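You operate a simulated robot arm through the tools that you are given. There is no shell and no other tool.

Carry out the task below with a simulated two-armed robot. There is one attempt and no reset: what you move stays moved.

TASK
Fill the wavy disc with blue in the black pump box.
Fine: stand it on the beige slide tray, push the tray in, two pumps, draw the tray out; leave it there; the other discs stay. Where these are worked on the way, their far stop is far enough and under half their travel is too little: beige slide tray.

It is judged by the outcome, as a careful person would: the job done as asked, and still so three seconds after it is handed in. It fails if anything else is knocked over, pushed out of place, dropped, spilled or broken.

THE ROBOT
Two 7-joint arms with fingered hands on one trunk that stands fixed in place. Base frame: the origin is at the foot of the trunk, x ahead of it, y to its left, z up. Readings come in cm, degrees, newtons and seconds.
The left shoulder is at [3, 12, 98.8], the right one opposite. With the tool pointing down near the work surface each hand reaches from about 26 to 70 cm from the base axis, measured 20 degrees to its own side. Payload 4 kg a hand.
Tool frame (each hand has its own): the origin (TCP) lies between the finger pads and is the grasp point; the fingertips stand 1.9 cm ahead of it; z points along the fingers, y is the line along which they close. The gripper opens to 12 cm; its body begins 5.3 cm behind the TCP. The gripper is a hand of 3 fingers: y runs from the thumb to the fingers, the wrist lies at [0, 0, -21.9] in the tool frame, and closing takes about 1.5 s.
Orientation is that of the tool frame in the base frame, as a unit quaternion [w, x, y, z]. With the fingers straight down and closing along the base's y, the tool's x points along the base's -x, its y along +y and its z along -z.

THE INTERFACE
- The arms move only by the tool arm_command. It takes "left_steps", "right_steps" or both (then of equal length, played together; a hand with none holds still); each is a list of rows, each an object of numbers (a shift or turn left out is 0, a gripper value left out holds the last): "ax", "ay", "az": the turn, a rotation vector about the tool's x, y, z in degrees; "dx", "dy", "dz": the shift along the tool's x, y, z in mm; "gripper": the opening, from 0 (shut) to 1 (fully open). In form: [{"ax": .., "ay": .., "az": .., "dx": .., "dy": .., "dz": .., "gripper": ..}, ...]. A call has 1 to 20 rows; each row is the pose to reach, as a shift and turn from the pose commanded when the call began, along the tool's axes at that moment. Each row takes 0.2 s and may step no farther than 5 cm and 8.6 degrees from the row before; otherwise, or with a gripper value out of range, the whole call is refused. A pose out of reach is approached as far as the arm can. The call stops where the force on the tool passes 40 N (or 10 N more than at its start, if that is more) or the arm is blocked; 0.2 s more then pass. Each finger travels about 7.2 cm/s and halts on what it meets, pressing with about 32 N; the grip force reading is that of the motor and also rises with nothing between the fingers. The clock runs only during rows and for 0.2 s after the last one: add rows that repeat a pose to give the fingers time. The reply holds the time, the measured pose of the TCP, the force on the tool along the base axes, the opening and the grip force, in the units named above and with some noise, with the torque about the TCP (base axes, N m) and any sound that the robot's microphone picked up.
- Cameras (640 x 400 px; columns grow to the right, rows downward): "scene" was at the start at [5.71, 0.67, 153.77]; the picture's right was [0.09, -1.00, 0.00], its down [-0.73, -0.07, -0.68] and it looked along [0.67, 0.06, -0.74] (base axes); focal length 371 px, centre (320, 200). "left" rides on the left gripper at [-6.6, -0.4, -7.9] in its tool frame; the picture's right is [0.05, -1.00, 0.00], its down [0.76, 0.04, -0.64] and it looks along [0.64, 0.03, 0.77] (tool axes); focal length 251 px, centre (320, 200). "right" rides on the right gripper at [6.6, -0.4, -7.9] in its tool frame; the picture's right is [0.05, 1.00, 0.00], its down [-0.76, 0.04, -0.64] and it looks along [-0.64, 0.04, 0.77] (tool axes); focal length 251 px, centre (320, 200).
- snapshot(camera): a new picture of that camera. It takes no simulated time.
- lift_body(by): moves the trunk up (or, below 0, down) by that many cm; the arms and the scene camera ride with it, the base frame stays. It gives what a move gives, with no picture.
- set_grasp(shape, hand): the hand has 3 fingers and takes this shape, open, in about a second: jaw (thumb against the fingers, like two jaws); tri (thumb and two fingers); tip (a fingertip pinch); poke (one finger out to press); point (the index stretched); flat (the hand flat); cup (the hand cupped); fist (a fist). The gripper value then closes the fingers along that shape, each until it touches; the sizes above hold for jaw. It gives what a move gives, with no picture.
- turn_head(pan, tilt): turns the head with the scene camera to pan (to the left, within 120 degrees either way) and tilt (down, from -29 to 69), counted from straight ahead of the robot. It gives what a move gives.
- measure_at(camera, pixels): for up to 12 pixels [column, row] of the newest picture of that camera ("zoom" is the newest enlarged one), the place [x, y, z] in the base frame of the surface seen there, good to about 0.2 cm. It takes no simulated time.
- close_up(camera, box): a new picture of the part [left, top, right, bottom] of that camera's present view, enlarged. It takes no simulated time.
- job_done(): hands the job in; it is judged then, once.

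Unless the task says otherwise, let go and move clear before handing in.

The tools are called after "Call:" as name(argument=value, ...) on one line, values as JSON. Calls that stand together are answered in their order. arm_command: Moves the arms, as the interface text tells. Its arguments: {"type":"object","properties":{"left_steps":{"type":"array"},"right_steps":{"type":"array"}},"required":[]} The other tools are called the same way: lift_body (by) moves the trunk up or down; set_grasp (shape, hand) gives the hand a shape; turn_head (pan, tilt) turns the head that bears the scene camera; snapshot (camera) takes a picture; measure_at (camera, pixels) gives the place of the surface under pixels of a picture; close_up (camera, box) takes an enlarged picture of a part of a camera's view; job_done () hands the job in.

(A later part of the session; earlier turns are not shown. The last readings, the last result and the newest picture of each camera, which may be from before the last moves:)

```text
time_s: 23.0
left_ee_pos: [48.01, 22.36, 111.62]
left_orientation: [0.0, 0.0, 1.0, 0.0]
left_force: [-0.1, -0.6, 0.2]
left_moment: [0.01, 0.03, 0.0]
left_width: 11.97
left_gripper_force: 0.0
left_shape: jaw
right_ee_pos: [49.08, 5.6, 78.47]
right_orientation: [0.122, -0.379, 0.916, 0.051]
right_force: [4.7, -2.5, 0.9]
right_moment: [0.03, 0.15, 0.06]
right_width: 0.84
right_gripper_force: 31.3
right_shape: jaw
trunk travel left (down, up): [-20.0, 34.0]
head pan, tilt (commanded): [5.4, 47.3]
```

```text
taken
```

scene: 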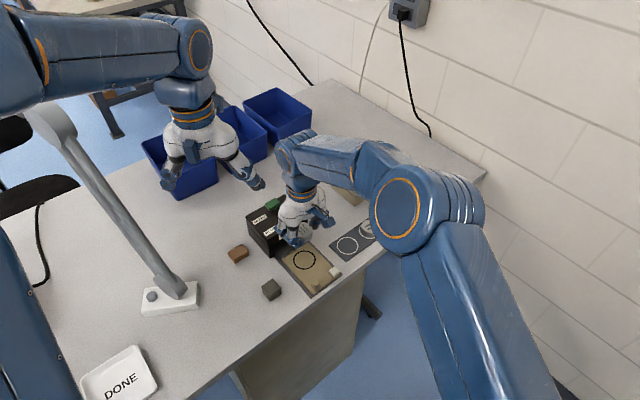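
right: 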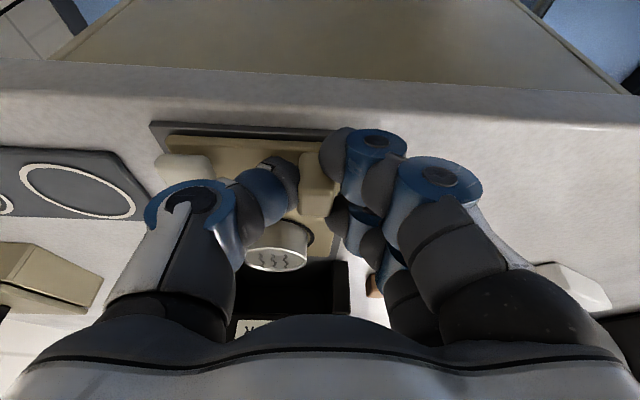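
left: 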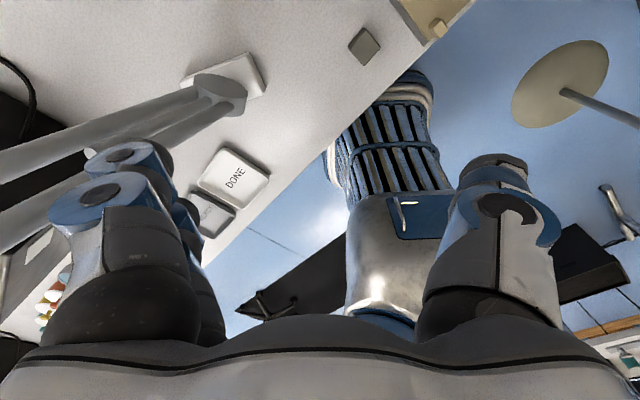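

The knob is gripped at 31 N. I'll push the tray in by a first 1.5 cm to see how freely it slides.

Call:
arm_command(right_steps=[{"dx": -2.9, "dz": 0.8}, {"dx": -7.2, "dz": 1.9}, {"dx": -12.1, "dz": 3.2}, {"dx": -14.5, "dz": 3.9}, {"dx": -14.5, "dz": 3.9}])

Call:
snapshot(camera="right")

Call:
close_up(camera="scene", box=[250, 200, 370, 310])

```text
time_s: 24.2
left_ee_pos: [48.07, 22.3, 111.7]
left_orientation: [0.0, -0.001, 1.0, -0.001]
left_force: [-0.4, 0.1, 0.7]
left_moment: [0.03, -0.01, -0.02]
left_width: 11.99
left_gripper_force: 0.1
left_shape: jaw
right_ee_pos: [50.2, 6.72, 78.57]
right_orientation: [0.12, -0.38, 0.916, 0.05]
right_force: [4.2, -3.6, -2.2]
right_moment: [0.02, 0.06, 0.05]
right_width: 0.82
right_gripper_force: 32.8
right_shape: jaw
trunk travel left (down, up): [-20.0, 34.0]
head pan, tilt (commanded): [5.4, 47.3]
```

```text
taken
```

right: 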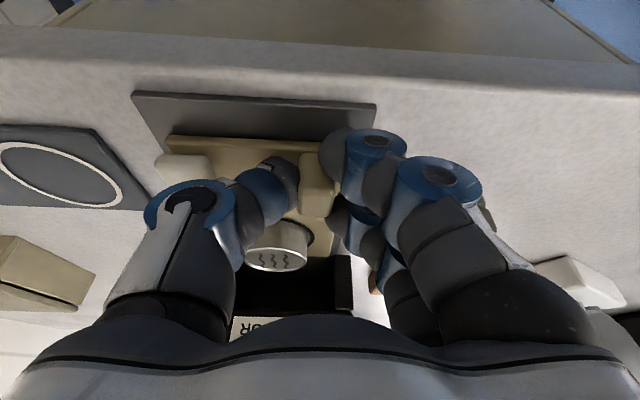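

```text
3.64 times, centred on (310, 255) of scene
```

zoom: 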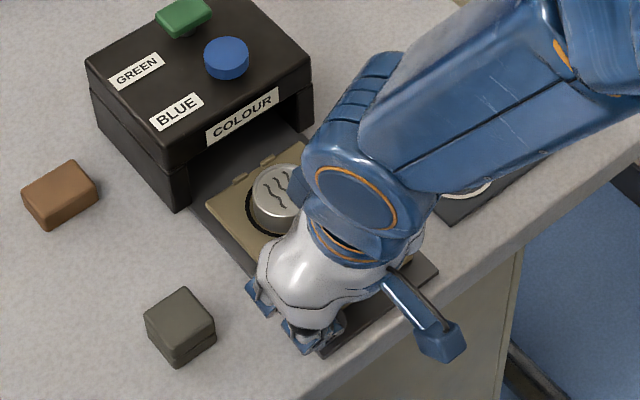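

The tray slides easily and the disc rides with it, still upright in its ring. I'll push on another 4.5 cm gently.

Call:
arm_command(right_steps=[{"dx": -3.9, "dz": 1.0}, {"dx": -8.7, "dz": 2.3}, {"dx": -13.5, "dz": 3.6}, {"dx": -18.4, "dz": 4.9}, {"dx": -23.2, "dz": 6.2}, {"dx": -28, "dz": 7.5}, {"dx": -32.9, "dz": 8.8}, {"dx": -37.7, "dz": 10.1}, {"dx": -41.5, "dz": 11.1}, {"dx": -43.5, "dz": 11.7}, {"dx": -43.5, "dz": 11.7}])

Call:
snapshot(camera="right")

Call:
close_up(camera="scene", box=[250, 180, 370, 300])

```text
time_s: 26.6
left_ee_pos: [48.14, 22.36, 111.6]
left_orientation: [-0.001, 0.0, 1.0, 0.0]
left_force: [0.1, 0.2, 0.3]
left_moment: [0.0, -0.03, -0.01]
left_width: 11.98
left_gripper_force: 0.0
left_shape: jaw
right_ee_pos: [53.39, 9.85, 78.61]
right_orientation: [0.12, -0.381, 0.915, 0.051]
right_force: [4.4, -5.2, 0.2]
right_moment: [-0.01, 0.08, 0.08]
right_width: 0.82
right_gripper_force: 31.6
right_shape: jaw
trunk travel left (down, up): [-20.0, 34.0]
head pan, tilt (commanded): [5.4, 47.3]
```

```text
taken
```

right: 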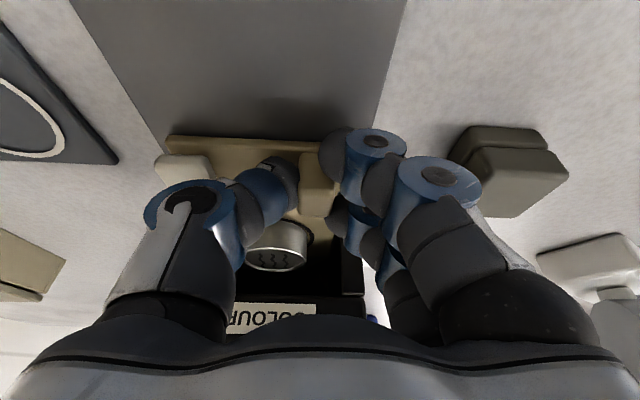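

```text
3.33 times, centred on (310, 240) of scene
```

zoom: 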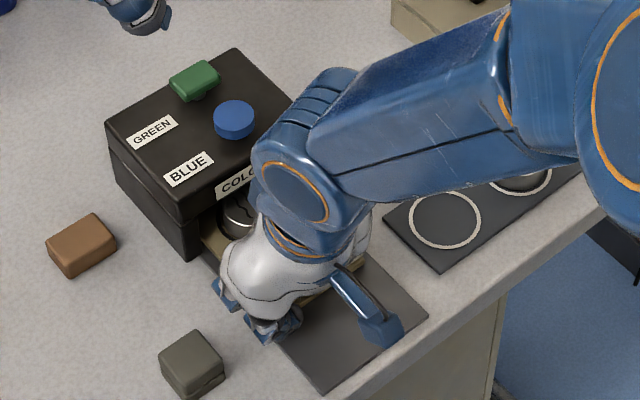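

Travel is about 6 cm and the disc is entering the box under the front edge. I'll continue in small steps, looking for the stop.

Call:
arm_command(right_steps=[{"dx": -2.9, "dz": 0.8}, {"dx": -6.8, "dz": 1.8}, {"dx": -10.6, "dz": 2.8}, {"dx": -14.5, "dz": 3.9}, {"dx": -18.4, "dz": 4.9}, {"dx": -19.3, "dz": 5.2}, {"dx": -19.3, "dz": 5.2}])

Call:
close_up(camera="scene", box=[250, 180, 370, 300])

Call:
snapshot(camera="right")

```text
time_s: 28.2
left_ee_pos: [48.15, 22.32, 111.59]
left_orientation: [-0.002, 0.0, 1.0, -0.001]
left_force: [0.0, -0.6, 0.5]
left_moment: [0.01, 0.01, -0.01]
left_width: 12.04
left_gripper_force: 0.1
left_shape: jaw
right_ee_pos: [54.65, 11.33, 78.6]
right_orientation: [0.121, -0.38, 0.916, 0.05]
right_force: [5.2, -7.0, -0.1]
right_moment: [-0.03, 0.1, 0.04]
right_width: 0.8
right_gripper_force: 31.6
right_shape: jaw
trunk travel left (down, up): [-20.0, 34.0]
head pan, tilt (commanded): [5.4, 47.3]
```

```text
3.33 times, centred on (310, 240) of scene
```

zoom: 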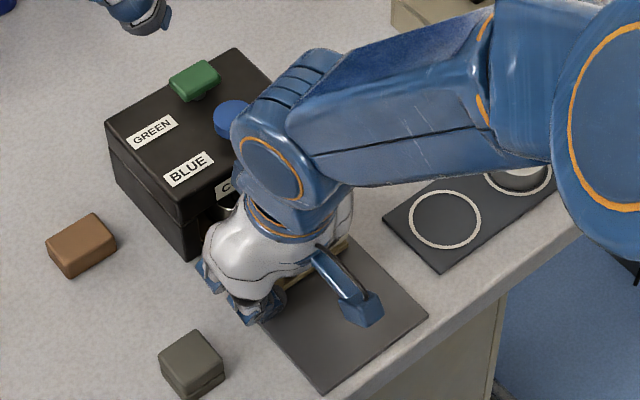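

```text
taken
```

right: 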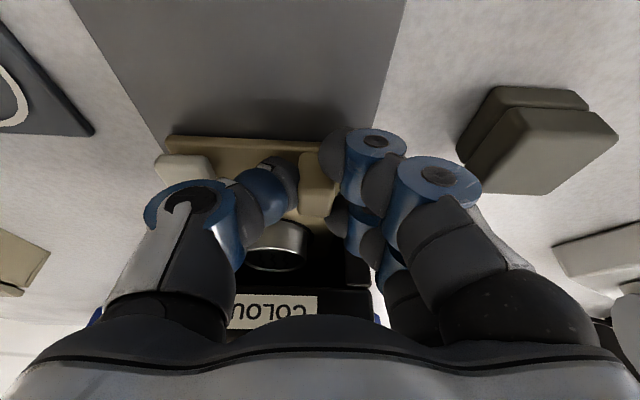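

Travel is about 8 cm with no stop yet; the slight sideways force (≈8 N) says I'm drifting about 1 mm off the track. I'll continue in with a small lateral correction.

Call:
arm_command(right_steps=[{"dx": -2.9, "dz": 0.8, "dy": -0.4}, {"dx": -5.8, "dz": 1.6, "dy": -0.8}, {"dx": -8.7, "dz": 2.3, "dy": -1.2}, {"dx": -11.6, "dz": 3.1, "dy": -1.4}, {"dx": -14.5, "dz": 3.9, "dy": -1.6}, {"dx": -14.5, "dz": 3.9, "dy": -1.6}])

Call:
snapshot(camera="right")

Call:
close_up(camera="scene", box=[250, 180, 370, 300])

```text
time_s: 29.6
left_ee_pos: [48.09, 22.34, 111.61]
left_orientation: [0.0, 0.0, 1.0, 0.001]
left_force: [-0.7, 1.2, -0.2]
left_moment: [-0.01, 0.02, -0.02]
left_width: 12.01
left_gripper_force: 0.1
left_shape: jaw
right_ee_pos: [55.9, 12.39, 78.56]
right_orientation: [0.12, -0.38, 0.916, 0.051]
right_force: [-0.3, -1.5, 0.1]
right_moment: [0.03, 0.18, 0.1]
right_width: 0.83
right_gripper_force: 32.1
right_shape: jaw
trunk travel left (down, up): [-20.0, 34.0]
head pan, tilt (commanded): [5.4, 47.3]
```

```text
taken
```

right: 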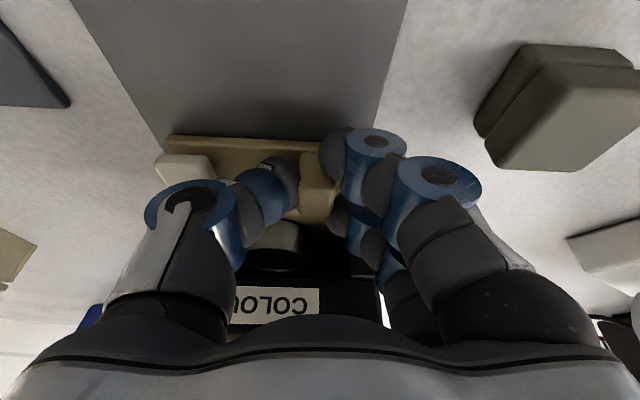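

```text
3.33 times, centred on (310, 240) of scene
```

zoom: 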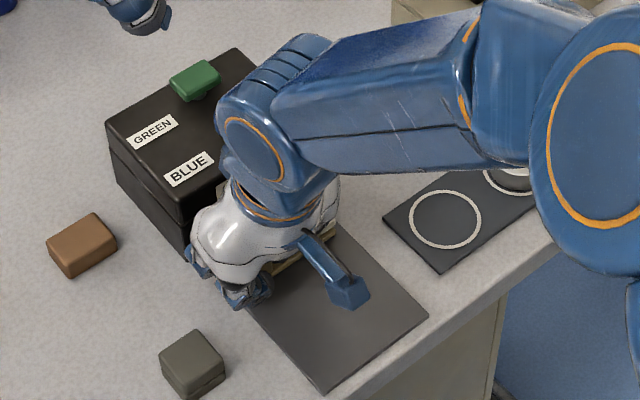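

Travel is now about 9.6 cm and the tray still hasn't hit its stop, while my forward finger near (355,240) is getting close to the box pillar near (372,265). I'll check distances before going further.

Call:
close_up(camera="right", box=[220, 120, 460, 330])

Call:
measure_at(camera="right", pixels=[[372, 275], [365, 262], [355, 235], [385, 262], [340, 215], [400, 300], [275, 245], [275, 265], [250, 300], [317, 190]])

```text
1.90 times, centred on (340, 225) of right
```

zoom: 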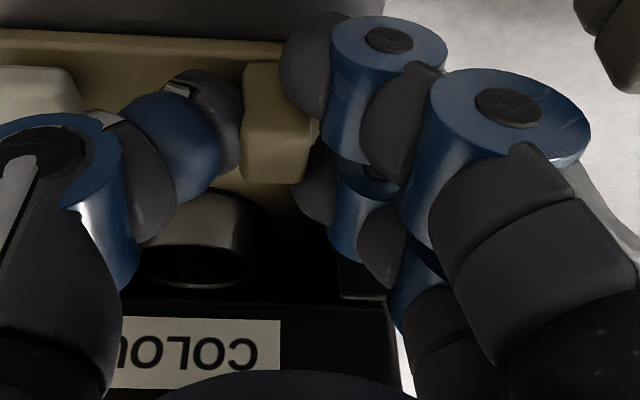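

```text
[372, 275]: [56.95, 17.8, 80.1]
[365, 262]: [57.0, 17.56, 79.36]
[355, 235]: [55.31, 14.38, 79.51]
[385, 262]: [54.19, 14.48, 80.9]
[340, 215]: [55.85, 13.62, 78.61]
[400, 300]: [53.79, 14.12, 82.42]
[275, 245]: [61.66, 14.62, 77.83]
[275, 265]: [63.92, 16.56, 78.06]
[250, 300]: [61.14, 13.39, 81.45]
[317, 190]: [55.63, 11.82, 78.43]
```

The fingers are still about 2.5–3.5 cm short of the box front plane, so there's room. I'll push another 1 cm in fine steps, watching for the far stop.

Call:
arm_command(right_steps=[{"dx": -1.9, "dz": 0.5}, {"dx": -3.9, "dz": 1.0}, {"dx": -5.8, "dz": 1.6}, {"dx": -7.7, "dz": 2.1}, {"dx": -9.7, "dz": 2.6}, {"dx": -9.7, "dz": 2.6}])

Call:
snapshot(camera="right")

```text
time_s: 31.0
left_ee_pos: [48.15, 22.2, 111.66]
left_orientation: [-0.001, 0.001, 1.0, 0.001]
left_force: [-0.1, -0.1, -0.3]
left_moment: [-0.01, -0.04, 0.0]
left_width: 12.0
left_gripper_force: 0.1
left_shape: jaw
right_ee_pos: [56.73, 12.51, 78.43]
right_orientation: [0.12, -0.379, 0.916, 0.048]
right_force: [-1.5, -29.6, -4.2]
right_moment: [-0.12, 0.01, -0.12]
right_width: 0.65
right_gripper_force: 32.4
right_shape: jaw
trunk travel left (down, up): [-20.0, 34.0]
head pan, tilt (commanded): [5.4, 47.3]
```

```text
taken
```

right: 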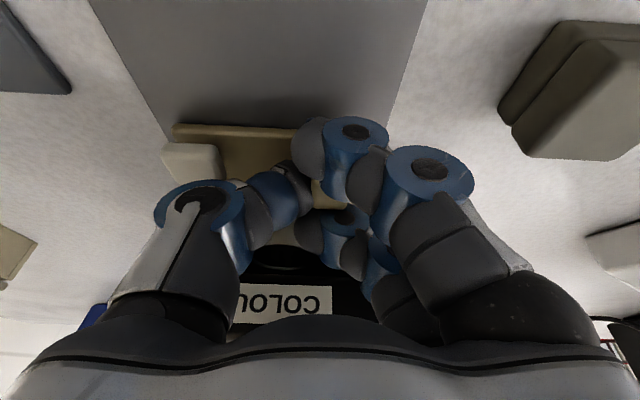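

A reaction of about 30 N appeared and the fingers began slipping around the knob, so the tray has reached its far stop. I'll relieve the push by backing off a few millimetres, then open the fingers.

Call:
arm_command(right_steps=[{"dx": 2, "dz": -0.5}, {"dx": 4, "dz": -1.1}, {"dx": 5, "dz": -1.3, "gripper": 0.12}, {"dx": 5, "dz": -1.3, "gripper": 0.2}, {"dx": 5, "dz": -1.3, "gripper": 0.28}, {"dx": 5, "dz": -1.3, "gripper": 0.28}, {"dx": 5, "dz": -1.3, "gripper": 0.28}])

Call:
snapshot(camera="right")

Call:
close_up(camera="scene", box=[250, 180, 370, 300])

```text
time_s: 32.6
left_ee_pos: [48.09, 22.41, 111.64]
left_orientation: [0.0, 0.0, 1.0, 0.0]
left_force: [-0.2, -0.3, 0.2]
left_moment: [-0.01, -0.03, 0.03]
left_width: 11.95
left_gripper_force: 0.0
left_shape: jaw
right_ee_pos: [56.12, 12.72, 78.6]
right_orientation: [0.121, -0.381, 0.915, 0.051]
right_force: [0.0, -0.4, 0.6]
right_moment: [0.0, 0.01, 0.05]
right_width: 3.33
right_gripper_force: 0.0
right_shape: jaw
trunk travel left (down, up): [-20.0, 34.0]
head pan, tilt (commanded): [5.4, 47.3]
```

```text
taken
```

right: 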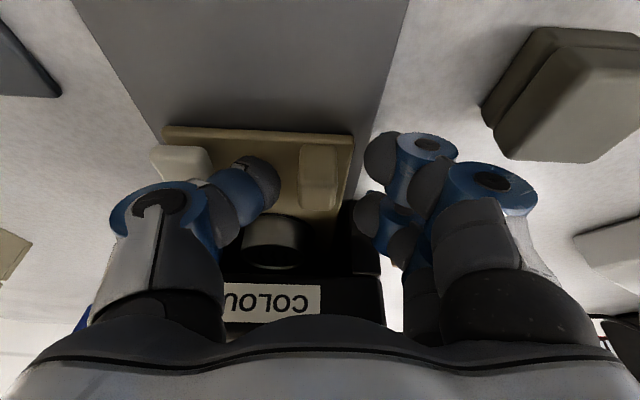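

```text
3.33 times, centred on (310, 240) of scene
```

zoom: 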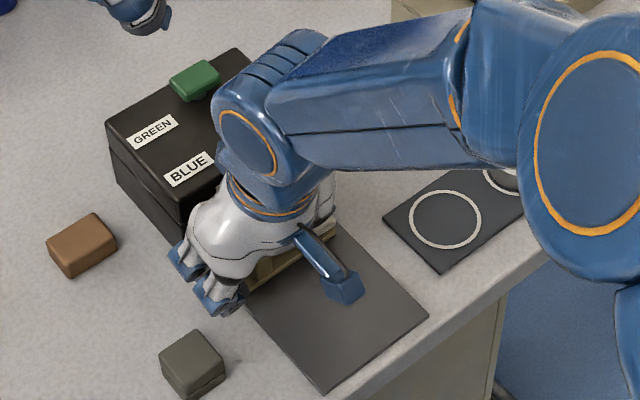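

The fingers are open and clear of the knob at (318,180), and the tray stays in. I'll raise the hand vertically so I can inspect the tray and box.

Call:
arm_command(right_steps=[{"dx": -2.6, "dz": -9.7}, {"dx": -7.8, "dz": -29}, {"dx": -15.5, "dz": -58}, {"dx": -24.6, "dz": -91.8}, {"dx": -33.7, "dz": -125.6}, {"dx": -33.7, "dz": -125.6}])

Call:
snapshot(camera="right")

Call:
snapshot(camera="scene")

```text
time_s: 34.0
left_ee_pos: [48.0, 22.42, 111.69]
left_orientation: [0.0, -0.001, 1.0, 0.0]
left_force: [-0.4, -0.2, -0.4]
left_moment: [0.04, 0.02, -0.03]
left_width: 11.98
left_gripper_force: 0.2
left_shape: jaw
right_ee_pos: [56.24, 12.78, 91.51]
right_orientation: [0.12, -0.381, 0.915, 0.05]
right_force: [0.8, -0.3, -0.7]
right_moment: [0.02, -0.02, 0.03]
right_width: 3.33
right_gripper_force: 0.0
right_shape: jaw
trunk travel left (down, up): [-20.0, 34.0]
head pan, tilt (commanded): [5.4, 47.3]
```

```text
taken
```

right: 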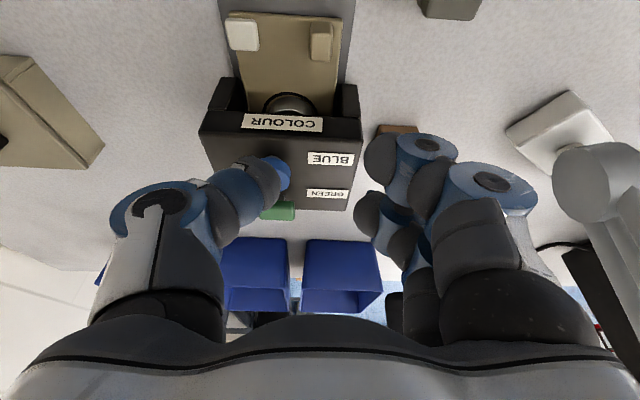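

```text
taken
```

scene: 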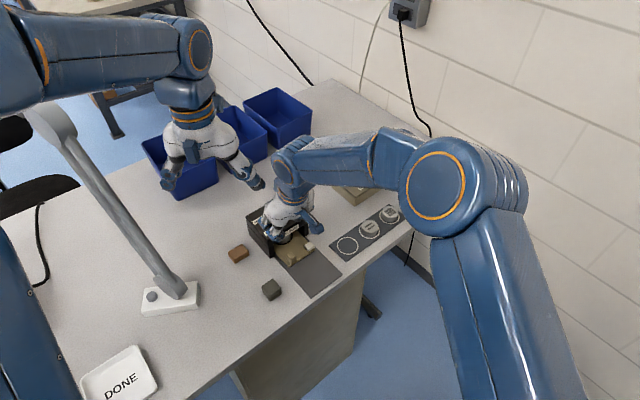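

The tray is in with the disc under the box's front (290,103). I'll measure the knob and disc to confirm how far the tray travelled.

Call:
close_up(camera="right", box=[190, 0, 390, 140])

Call:
measure_at(camera="right", pixels=[[320, 36], [320, 50], [241, 35], [230, 15], [337, 20], [290, 98], [288, 110], [283, 165], [276, 211], [220, 95], [345, 95], [284, 123]])

```text
2.86 times, centred on (290, 70) of right
```

zoom: 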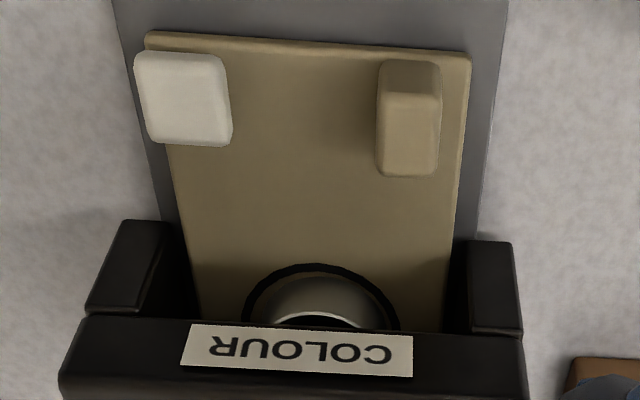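

```text
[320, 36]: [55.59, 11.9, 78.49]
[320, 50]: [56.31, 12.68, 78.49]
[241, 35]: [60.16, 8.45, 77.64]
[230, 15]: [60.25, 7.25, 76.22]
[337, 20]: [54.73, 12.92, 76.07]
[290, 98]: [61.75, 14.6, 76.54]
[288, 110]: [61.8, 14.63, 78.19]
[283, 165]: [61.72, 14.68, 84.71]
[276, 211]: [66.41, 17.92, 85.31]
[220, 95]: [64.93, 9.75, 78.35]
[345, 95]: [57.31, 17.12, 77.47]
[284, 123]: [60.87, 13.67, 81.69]
```

The tray has moved about 9.7 cm and the disc sits inside under the front of the box. I'll lift a bit more and switch the right hand to the poke shape, for a gentle check push on the knob and for the pump.

Call:
arm_command(right_steps=[{"dx": 20, "dz": -30}, {"dx": 35, "dz": -60}, {"dx": 35, "dz": -60}])

Call:
set_grasp(hand="right", shape="poke")

Call:
snapshot(camera="right")

Call:
snapshot(camera="scene")

```text
time_s: 34.8
left_ee_pos: [48.07, 22.45, 111.56]
left_orientation: [0.0, 0.0, 1.0, -0.001]
left_force: [0.7, -0.3, 1.4]
left_moment: [0.01, 0.0, 0.02]
left_width: 12.02
left_gripper_force: 0.0
left_shape: jaw
right_ee_pos: [52.68, 9.29, 96.38]
right_orientation: [0.12, -0.38, 0.916, 0.05]
right_force: [-0.2, 0.4, 0.1]
right_moment: [-0.02, 0.03, 0.03]
right_width: 3.33
right_gripper_force: 0.0
right_shape: jaw
trunk travel left (down, up): [-20.0, 34.0]
head pan, tilt (commanded): [5.4, 47.3]
```

```text
time_s: 35.7
left_ee_pos: [48.05, 22.44, 111.68]
left_orientation: [0.001, 0.0, 1.0, -0.001]
left_force: [0.3, 0.1, -1.1]
left_moment: [-0.02, 0.0, 0.0]
left_width: 11.98
left_gripper_force: 0.1
left_shape: jaw
right_ee_pos: [52.64, 9.34, 96.3]
right_orientation: [0.121, -0.38, 0.915, 0.051]
right_force: [0.3, 0.0, -0.4]
right_moment: [0.0, 0.01, -0.01]
right_width: 0.0
right_gripper_force: 0.0
right_shape: poke
trunk travel left (down, up): [-20.0, 34.0]
head pan, tilt (commanded): [5.4, 47.3]
```

```text
taken
```

right: 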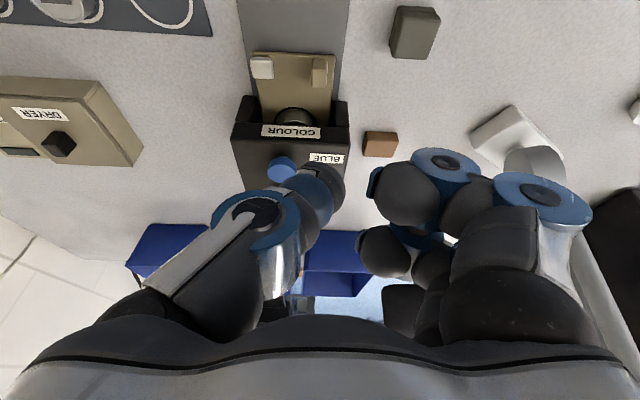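

```text
taken
```

scene: 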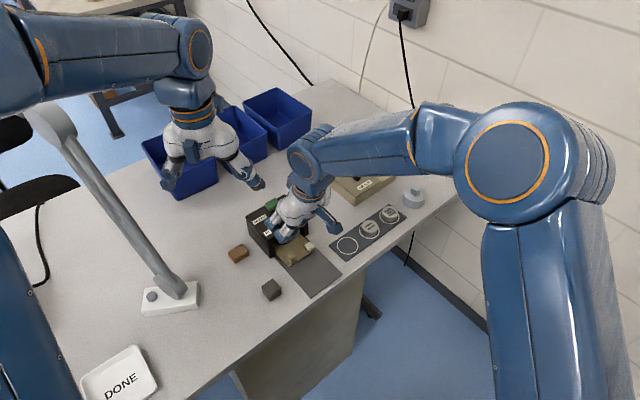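

In the poke shape the left digit reaches in toward the image centre near (330,190) and the other two are curled at (400,195) and (385,250). I'll measure their tips to know what will press first.

Call:
close_up(camera="right", box=[200, 120, 480, 320])

Call:
close_up(camera="scene", box=[230, 120, 350, 270])

Call:
measure_at(camera="right", pixels=[[325, 170], [340, 185], [320, 200], [315, 175], [300, 180], [305, 215], [375, 185], [395, 200], [410, 215], [370, 245], [390, 265], [335, 205]])

```text
2.00 times, centred on (340, 220) of right
```

zoom: 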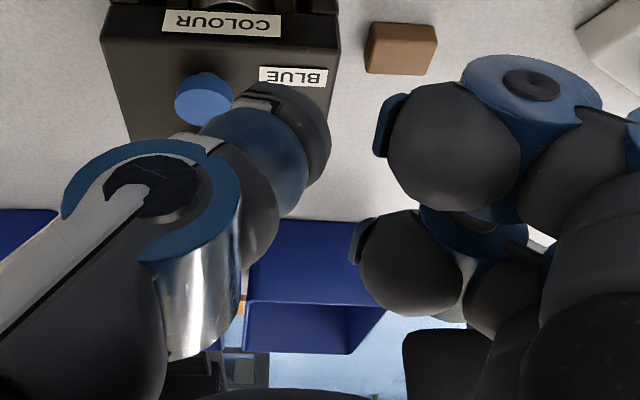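

```text
2.67 times, centred on (290, 195) of scene
```

zoom: 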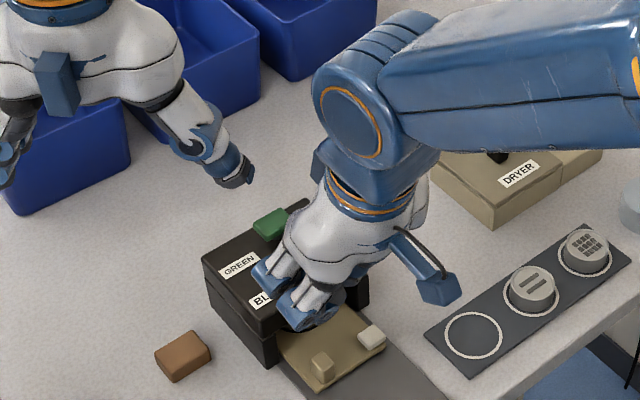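

```text
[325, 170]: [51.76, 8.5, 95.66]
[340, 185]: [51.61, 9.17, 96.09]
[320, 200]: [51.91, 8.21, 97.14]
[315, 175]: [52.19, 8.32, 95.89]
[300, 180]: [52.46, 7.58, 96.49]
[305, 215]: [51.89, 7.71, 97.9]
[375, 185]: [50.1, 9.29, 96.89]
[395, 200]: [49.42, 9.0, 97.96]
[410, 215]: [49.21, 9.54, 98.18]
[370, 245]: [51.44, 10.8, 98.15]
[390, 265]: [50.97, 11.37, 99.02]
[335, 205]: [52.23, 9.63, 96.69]
```

The inward digit is the poker; its tip is about on the tool axis, 2 cm ahead of the TCP, with the curled fingers about 1–1.5 cm higher. I'll straighten the hand to vertical and hover it over the blue pump at about (62.65, 14.65).

Call:
arm_command(right_steps=[{"dx": -15, "dy": -5, "dz": 5, "ay": 3}, {"dx": -35, "dy": -12, "dz": 15, "ay": 6}, {"dx": -55, "dy": -20, "dz": 35, "ay": 9}, {"dx": -75, "dy": -28, "dz": 58, "ay": 12}, {"dx": -91, "dy": -33.5, "dz": 78.2, "ay": 15}, {"dx": -91, "dy": -33.5, "dz": 78.2, "ay": 15}])

Call:
snapshot(camera="right")

Call:
close_up(camera="scene", box=[220, 120, 360, 280])

```text
time_s: 37.1
left_ee_pos: [48.18, 22.42, 111.52]
left_orientation: [0.0, -0.001, 1.0, 0.0]
left_force: [-0.3, -0.2, 0.7]
left_moment: [-0.01, -0.01, 0.0]
left_width: 12.01
left_gripper_force: 0.1
left_shape: jaw
right_ee_pos: [59.84, 12.85, 90.99]
right_orientation: [-0.001, -0.384, 0.923, 0.0]
right_force: [0.3, 0.1, 0.0]
right_moment: [0.03, -0.01, 0.02]
right_width: 0.0
right_gripper_force: 0.2
right_shape: poke
right hand out of reach, approached as far as the arm can: row 5, 6
trunk travel left (down, up): [-20.0, 34.0]
head pan, tilt (commanded): [5.4, 47.3]
```

```text
taken
```

right: 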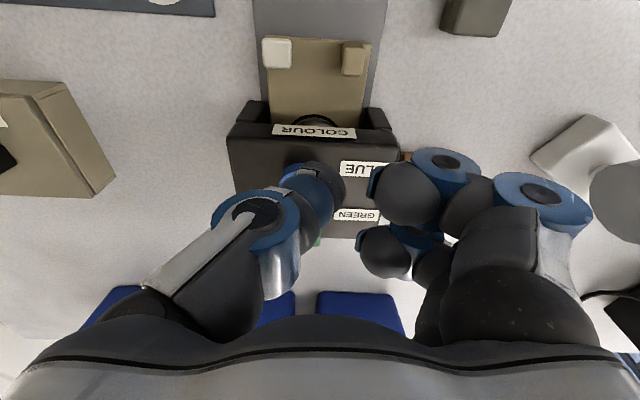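

```text
2.50 times, centred on (290, 200) of scene
```

zoom: 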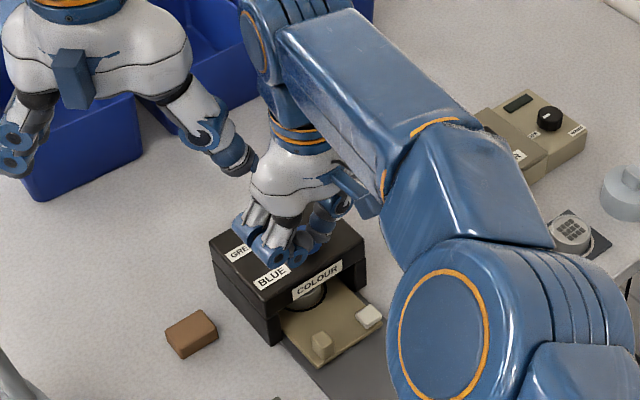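

The right arm couldn't reach that far with the hand vertical: it stopped at (59.84, 12.85). Leaning the hand back gives more reach, so I'll tilt it 18° again and see where it goes.

Call:
arm_command(right_steps=[{"ay": -6}, {"ay": -12}, {"ay": -18}, {"ay": -18}])

Call:
snapshot(camera="right")

Call:
close_up(camera="scene", box=[220, 120, 360, 280])

```text
time_s: 38.1
left_ee_pos: [48.08, 22.51, 111.47]
left_orientation: [0.0, 0.0, 1.0, 0.0]
left_force: [0.6, 0.9, -0.2]
left_moment: [-0.01, -0.01, -0.01]
left_width: 12.01
left_gripper_force: 0.0
left_shape: jaw
right_ee_pos: [59.79, 12.89, 91.05]
right_orientation: [0.145, -0.379, 0.912, 0.06]
right_force: [0.0, 0.3, 0.3]
right_moment: [0.03, -0.03, -0.04]
right_width: 0.0
right_gripper_force: 0.2
right_shape: poke
trunk travel left (down, up): [-20.0, 34.0]
head pan, tilt (commanded): [5.4, 47.3]
```

```text
taken
```

right: 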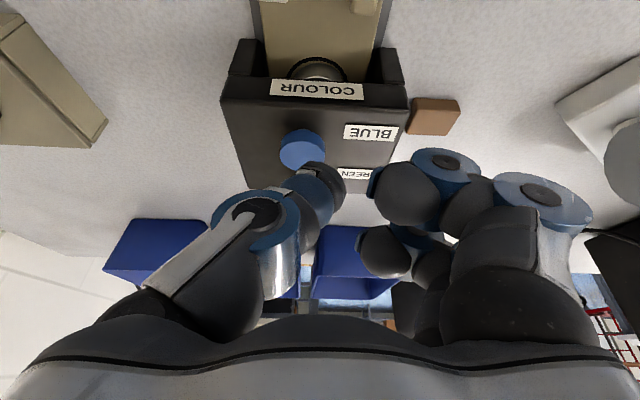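

```text
2.50 times, centred on (290, 200) of scene
```

zoom: 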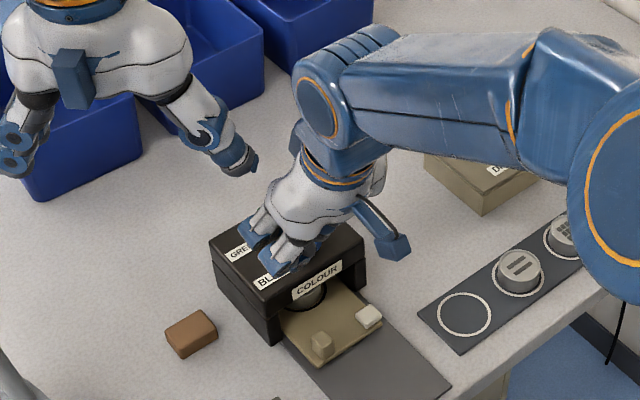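

The hand is now leaning back at (59.79, 12.89, 91.05), and the blue pump is visible at (302,148). I'll measure the pump's top and the poking tip in this view.

Call:
close_up(camera="right", box=[220, 80, 420, 220])

Call:
measure_at(camera="right", pixels=[[302, 145], [282, 148], [323, 148], [302, 133], [302, 160], [330, 165], [320, 170], [340, 175], [350, 185], [310, 175], [270, 110], [300, 170]])

```text
2.86 times, centred on (320, 150) of right
```

zoom: 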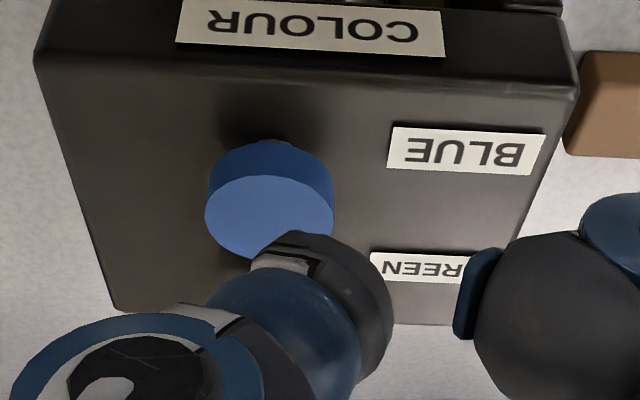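

```text
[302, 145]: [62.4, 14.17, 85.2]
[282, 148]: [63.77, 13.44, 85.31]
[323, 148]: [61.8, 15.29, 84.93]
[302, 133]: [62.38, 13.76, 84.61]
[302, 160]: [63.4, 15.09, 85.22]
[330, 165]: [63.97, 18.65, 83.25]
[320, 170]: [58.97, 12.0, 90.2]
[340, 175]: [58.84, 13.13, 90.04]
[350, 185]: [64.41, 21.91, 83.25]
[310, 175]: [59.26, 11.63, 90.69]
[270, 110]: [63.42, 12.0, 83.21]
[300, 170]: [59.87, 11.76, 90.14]
```

The pump's top centre is about (62.9, 14.75) at z=85.2 with a radius of about 1.3 cm, and the poking tip is about 4 cm above and short of it. I'll bring the tip over the centre, about 2 cm above.

Call:
arm_command(right_steps=[{"dx": -7, "dy": -4, "dz": 6}, {"dx": -14, "dy": -8, "dz": 16}, {"dx": -21.3, "dy": -11.9, "dz": 28}, {"dx": -21.3, "dy": -11.9, "dz": 28}])

Call:
snapshot(camera="right")

Call:
close_up(camera="right", box=[220, 80, 420, 240])

Call:
close_up(camera="scene", box=[230, 130, 340, 270])

```text
time_s: 39.1
left_ee_pos: [48.12, 22.41, 111.65]
left_orientation: [0.0, -0.001, 1.0, 0.0]
left_force: [0.6, -1.0, -0.1]
left_moment: [-0.01, 0.02, 0.03]
left_width: 12.0
left_gripper_force: 0.1
left_shape: jaw
right_ee_pos: [62.62, 14.02, 88.92]
right_orientation: [0.145, -0.379, 0.912, 0.06]
right_force: [-0.9, -1.4, -0.1]
right_moment: [-0.03, -0.01, 0.03]
right_width: 0.0
right_gripper_force: 0.0
right_shape: poke
trunk travel left (down, up): [-20.0, 34.0]
head pan, tilt (commanded): [5.4, 47.3]
```

```text
taken
```

right: 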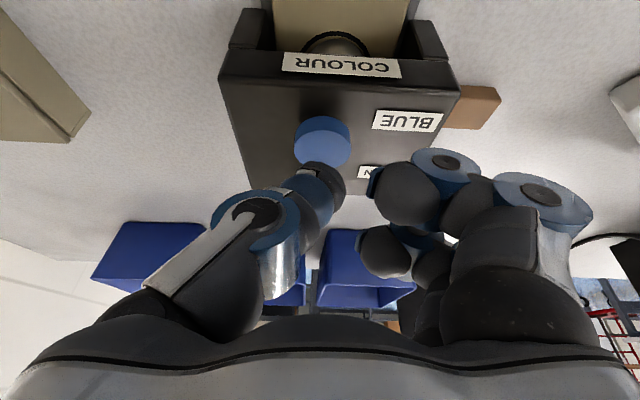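

```text
2.50 times, centred on (320, 160) of right
```

zoom: 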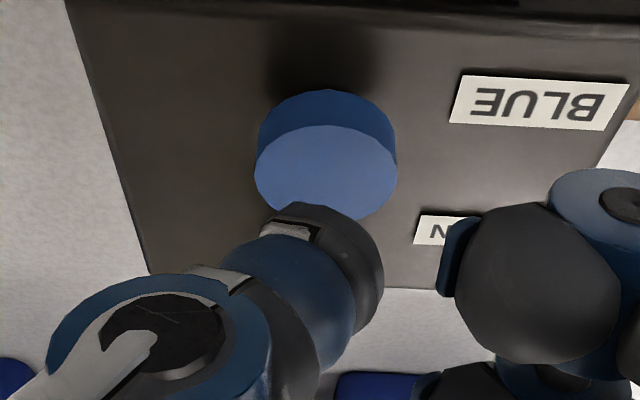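

```text
2.86 times, centred on (285, 200) of scene
```

zoom: 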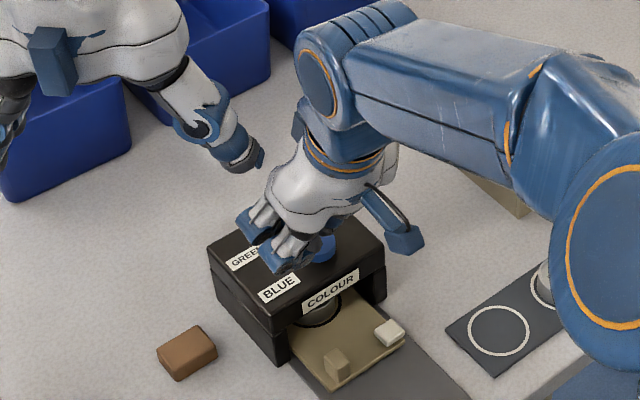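

The blue cap is at (322,150) directly ahead of the poking tip at (330,172). I'll descend 1.5 cm vertically with a 2 mm sideways trim and check before pressing.

Call:
arm_command(right_steps=[{"dx": 2, "dy": -1, "dz": 6}, {"dx": 4, "dy": -2, "dz": 12}, {"dx": 4.6, "dy": -2, "dz": 14.2}, {"dx": 4.6, "dy": -2, "dz": 14.2}])

Call:
close_up(camera="right", box=[220, 80, 420, 240])

Call:
close_up(camera="scene", box=[240, 170, 340, 270])

```text
time_s: 40.1
left_ee_pos: [48.1, 22.27, 111.59]
left_orientation: [0.0, 0.001, 1.0, 0.0]
left_force: [-0.9, 0.0, -0.2]
left_moment: [-0.02, 0.02, 0.02]
left_width: 12.0
left_gripper_force: 0.0
left_shape: jaw
right_ee_pos: [62.8, 13.93, 87.44]
right_orientation: [0.144, -0.378, 0.912, 0.06]
right_force: [0.5, 0.1, -0.1]
right_moment: [0.01, 0.03, -0.02]
right_width: 0.0
right_gripper_force: 0.1
right_shape: poke
trunk travel left (down, up): [-20.0, 34.0]
head pan, tilt (commanded): [5.4, 47.3]
```

```text
2.50 times, centred on (320, 160) of right
```

zoom: 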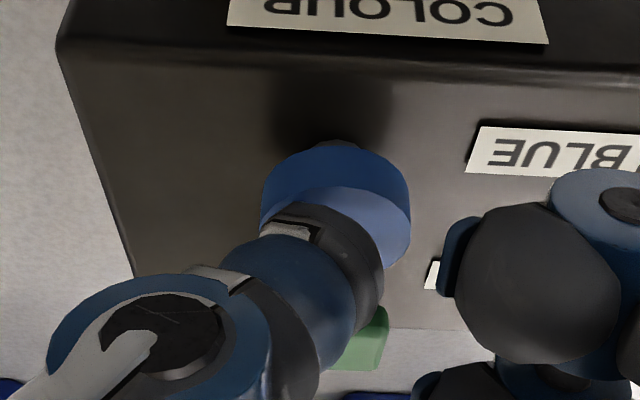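

```text
4.00 times, centred on (290, 220) of scene
```

zoom: 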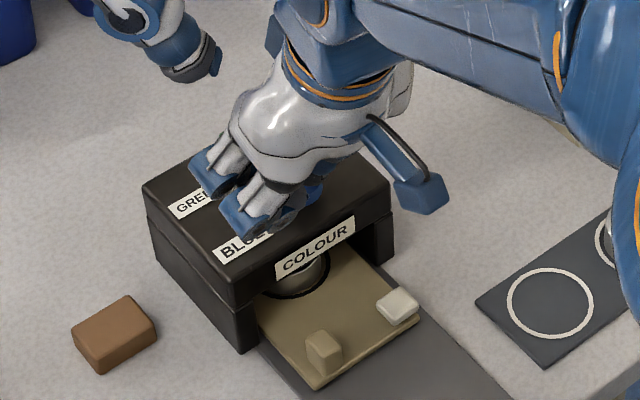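

The poking tip overlaps the cap with no contact yet. I'll check how high the curled fingers sit above the box top before pressing.

Call:
snapshot(camera="right")

Call:
measure_at(camera="right", pixels=[[406, 192], [390, 175], [400, 168], [410, 220], [375, 180], [330, 168], [340, 180], [335, 163], [385, 245], [370, 240], [352, 165], [320, 145]])

```text
taken
```

right: 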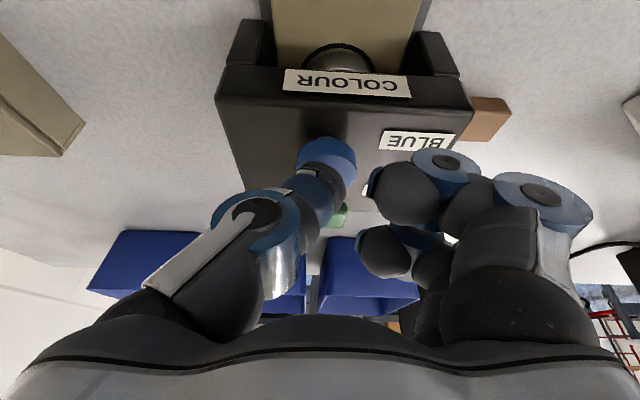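

```text
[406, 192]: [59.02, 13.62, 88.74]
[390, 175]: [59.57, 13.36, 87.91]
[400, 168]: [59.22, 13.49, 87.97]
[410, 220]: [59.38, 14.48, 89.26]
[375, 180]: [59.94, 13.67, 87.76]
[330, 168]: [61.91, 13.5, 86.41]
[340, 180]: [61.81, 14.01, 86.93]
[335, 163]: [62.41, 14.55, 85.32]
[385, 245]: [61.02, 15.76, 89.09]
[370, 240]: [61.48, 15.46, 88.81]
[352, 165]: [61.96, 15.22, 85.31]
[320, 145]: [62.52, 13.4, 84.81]
```

The curled fingers are well above (z≈87.8) and the tip is just above the cap at 85.3. I'll press straight down slowly, up to 14 mm.

Call:
arm_command(right_steps=[{"dx": 0.6, "dz": 1.9}, {"dx": 1.2, "dz": 3.8}, {"dx": 1.9, "dz": 5.7}, {"dx": 2.5, "dz": 7.6}, {"dx": 3.1, "dz": 9.5}, {"dx": 3.7, "dz": 11.4}, {"dx": 4.3, "dz": 13.3}, {"dx": 4.3, "dz": 13.3}])

Call:
close_up(camera="right", box=[220, 80, 420, 240])

Call:
close_up(camera="scene", box=[240, 170, 340, 270])

```text
time_s: 41.9
left_ee_pos: [47.78, 22.38, 111.73]
left_orientation: [0.001, 0.0, 1.0, 0.0]
left_force: [-0.7, -0.6, 0.5]
left_moment: [0.01, -0.02, 0.0]
left_width: 12.0
left_gripper_force: 0.0
left_shape: jaw
right_ee_pos: [62.93, 14.02, 86.33]
right_orientation: [0.147, -0.378, 0.912, 0.06]
right_force: [1.6, -2.1, 18.6]
right_moment: [-0.14, -0.07, -0.04]
right_width: 0.0
right_gripper_force: 0.1
right_shape: poke
trunk travel left (down, up): [-20.0, 34.0]
head pan, tilt (commanded): [5.4, 47.3]
```

```text
2.50 times, centred on (320, 160) of right
```

zoom: 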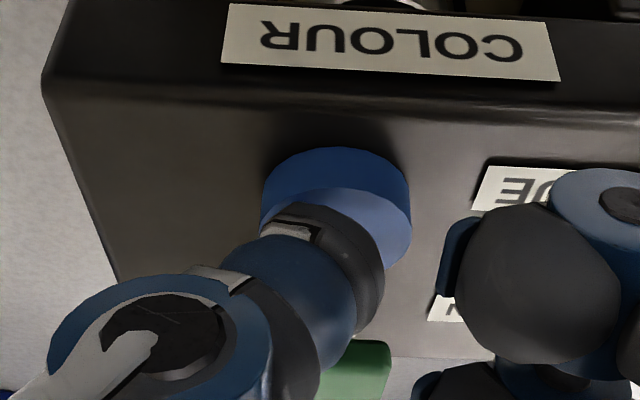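

```text
4.00 times, centred on (290, 220) of scene
```

zoom: 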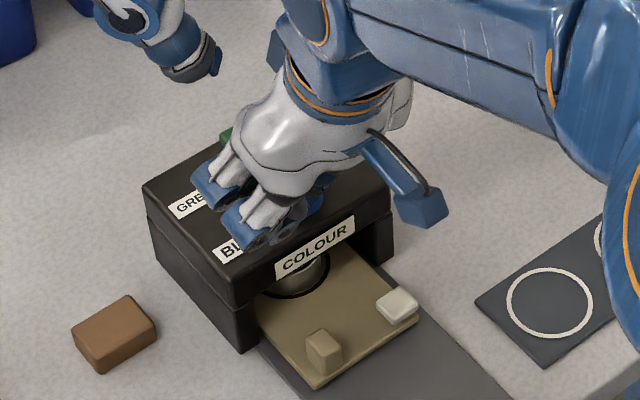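

The cap went down: TCP dropped 1.1 cm with an 18.6 N reaction and the stem is no longer visible at (340,145) in the zoom. I'll press slightly further to be sure it bottoms out.

Call:
arm_command(right_steps=[{"dx": 0.5, "dz": 1.5}, {"dx": 0.9, "dz": 2.9}, {"dx": 0.9, "dz": 2.9}])

Call:
snapshot(camera="right")

Call:
measure_at(camera="right", pixels=[[352, 165], [350, 170], [335, 160], [320, 145], [330, 135], [300, 125]])

```text
time_s: 42.7
left_ee_pos: [47.78, 22.28, 111.81]
left_orientation: [0.0, 0.0, 1.0, 0.0]
left_force: [-0.1, -0.3, -0.4]
left_moment: [0.0, -0.02, 0.0]
left_width: 11.97
left_gripper_force: 0.0
left_shape: jaw
right_ee_pos: [62.85, 13.86, 86.28]
right_orientation: [0.15, -0.378, 0.912, 0.061]
right_force: [4.0, -2.6, 30.9]
right_moment: [-0.09, -0.15, -0.01]
right_width: 0.03
right_gripper_force: 0.0
right_shape: poke
trunk travel left (down, up): [-20.0, 34.0]
head pan, tilt (commanded): [5.4, 47.3]
```

```text
taken
```

right: 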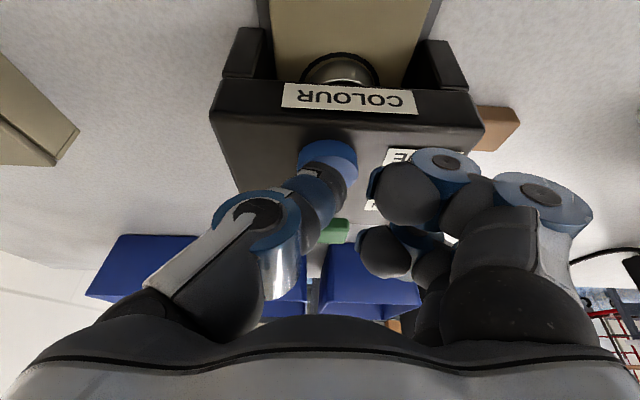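

```text
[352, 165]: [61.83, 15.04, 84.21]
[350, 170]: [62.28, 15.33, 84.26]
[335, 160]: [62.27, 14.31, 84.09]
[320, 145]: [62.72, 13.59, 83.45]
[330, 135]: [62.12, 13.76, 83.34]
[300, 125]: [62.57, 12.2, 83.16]
```

The cap bottomed out: its top fell from 85.2 to 84.2, and the force rose to 31 N with no further travel. That is pump one; I'll release upward by 2 cm so the cap springs back.

Call:
arm_command(right_steps=[{"dx": -1.2, "dz": -3.8}, {"dx": -2.8, "dz": -8.6}, {"dx": -4.3, "dz": -13.3}, {"dx": -6.2, "dz": -19}, {"dx": -6.2, "dz": -19}, {"dx": -6.2, "dz": -19}])

Call:
snapshot(camera="right")

Call:
measure_at(camera="right", pixels=[[352, 160], [345, 155], [335, 155], [320, 145], [330, 135], [300, 125]])

Call:
close_up(camera="right", box=[220, 20, 460, 220])

```text
time_s: 44.1
left_ee_pos: [48.05, 22.45, 111.68]
left_orientation: [0.0, 0.0, 1.0, 0.0]
left_force: [0.2, -0.9, -0.5]
left_moment: [-0.01, 0.02, -0.01]
left_width: 12.0
left_gripper_force: 0.1
left_shape: jaw
right_ee_pos: [62.77, 13.98, 87.81]
right_orientation: [0.143, -0.379, 0.912, 0.06]
right_force: [0.5, -0.5, 0.8]
right_moment: [0.0, -0.02, 0.01]
right_width: 0.0
right_gripper_force: 0.0
right_shape: poke
trunk travel left (down, up): [-20.0, 34.0]
head pan, tilt (commanded): [5.4, 47.3]
```

```text
taken
```

right: 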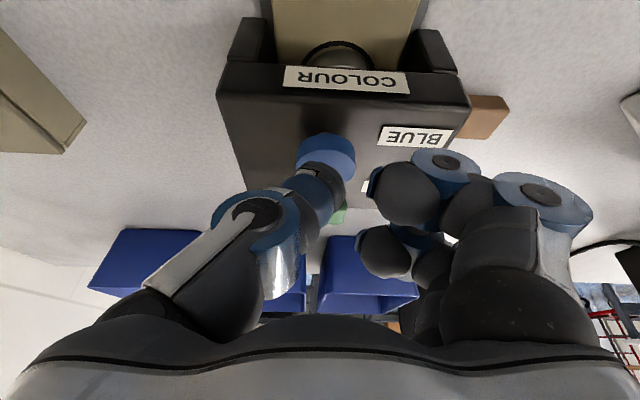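

```text
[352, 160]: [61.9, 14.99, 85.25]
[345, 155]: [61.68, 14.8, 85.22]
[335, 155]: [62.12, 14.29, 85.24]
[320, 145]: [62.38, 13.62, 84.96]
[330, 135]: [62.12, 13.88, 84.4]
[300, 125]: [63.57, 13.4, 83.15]
```

```text
2.00 times, centred on (340, 120) of right
```

zoom: 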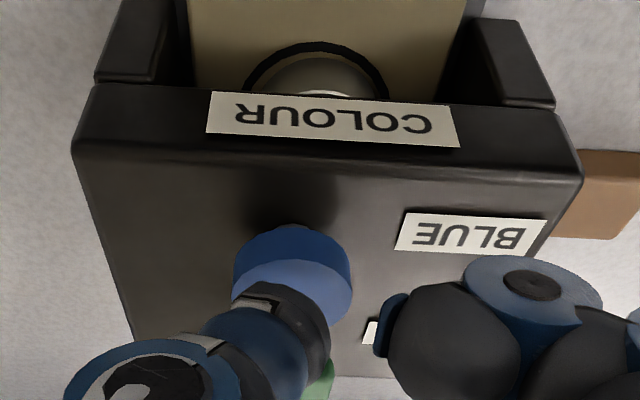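

The cap is back up at 85.25, so pump one is complete. Now pump two, with the same stroke.

Call:
arm_command(right_steps=[{"dx": 0.9, "dz": 2.9}, {"dx": 1.9, "dz": 5.7}, {"dx": 2.8, "dz": 8.6}, {"dx": 3.7, "dz": 11.4}, {"dx": 4.6, "dz": 14.3}, {"dx": 5.4, "dz": 16.6}, {"dx": 6.2, "dz": 19}, {"dx": 6.2, "dz": 19}])

Call:
snapshot(camera="right")

Call:
measure_at(camera="right", pixels=[[352, 165], [350, 170], [335, 160], [320, 145], [330, 135], [300, 125]])

```text
time_s: 45.9
left_ee_pos: [47.78, 22.37, 111.87]
left_orientation: [0.001, -0.001, 1.0, 0.0]
left_force: [-0.3, 0.1, -0.2]
left_moment: [0.04, -0.02, -0.01]
left_width: 12.0
left_gripper_force: 0.1
left_shape: jaw
right_ee_pos: [62.78, 13.92, 86.21]
right_orientation: [0.149, -0.378, 0.912, 0.06]
right_force: [2.1, -1.5, 29.0]
right_moment: [-0.12, -0.08, 0.0]
right_width: 0.01
right_gripper_force: 0.0
right_shape: poke
trunk travel left (down, up): [-20.0, 34.0]
head pan, tilt (commanded): [5.4, 47.3]
```

```text
taken
```

right: 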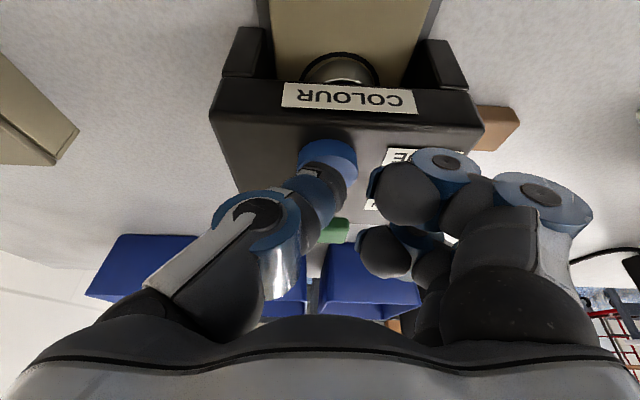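

```text
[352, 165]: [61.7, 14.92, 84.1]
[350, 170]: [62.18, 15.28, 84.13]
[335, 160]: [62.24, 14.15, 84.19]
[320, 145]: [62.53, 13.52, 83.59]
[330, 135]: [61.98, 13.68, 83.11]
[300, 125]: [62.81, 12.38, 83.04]
```

The second press bottomed out as well (cap top at 84.15, 29 N). I'll release and rise well clear of the pump.

Call:
arm_command(right_steps=[{"dx": -1.2, "dz": -3.8}, {"dx": -2.8, "dz": -8.6}, {"dx": -4.3, "dz": -13.3}, {"dx": -6.2, "dz": -19}, {"dx": -12, "dz": -38}, {"dx": -20, "dz": -70}, {"dx": -15, "dz": -100}, {"dx": -15, "dz": -100}])

Call:
snapshot(camera="right")

Call:
snapshot(camera="scene")

```text
time_s: 47.7
left_ee_pos: [48.14, 22.47, 111.59]
left_orientation: [0.0, 0.0, 1.0, 0.0]
left_force: [-0.4, 0.3, 0.1]
left_moment: [-0.01, 0.02, -0.03]
left_width: 12.0
left_gripper_force: 0.1
left_shape: jaw
right_ee_pos: [61.61, 12.76, 95.53]
right_orientation: [0.145, -0.379, 0.912, 0.06]
right_force: [-0.7, 0.9, -0.3]
right_moment: [-0.03, 0.01, 0.02]
right_width: 0.0
right_gripper_force: 0.1
right_shape: poke
trunk travel left (down, up): [-20.0, 34.0]
head pan, tilt (commanded): [5.4, 47.3]
```

```text
taken
```

right: 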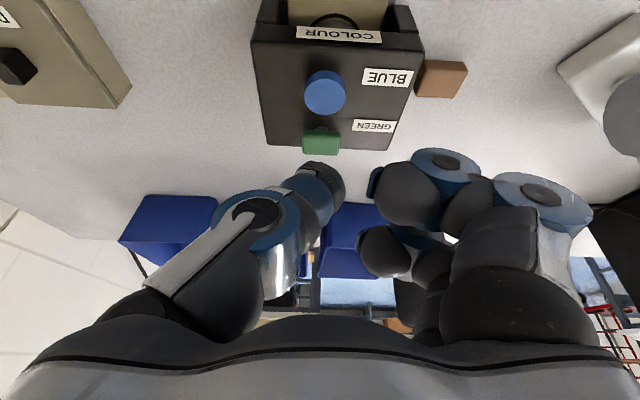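

```text
taken
```

scene: 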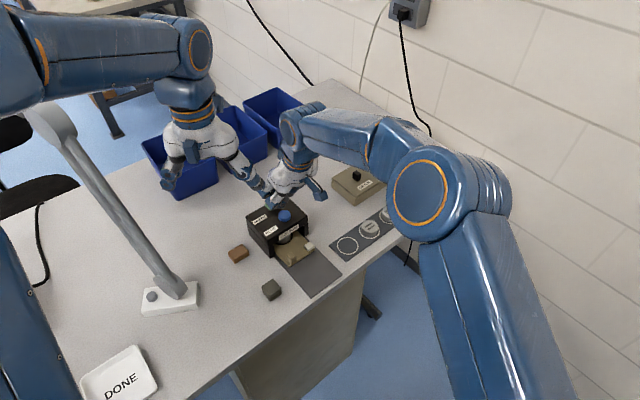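

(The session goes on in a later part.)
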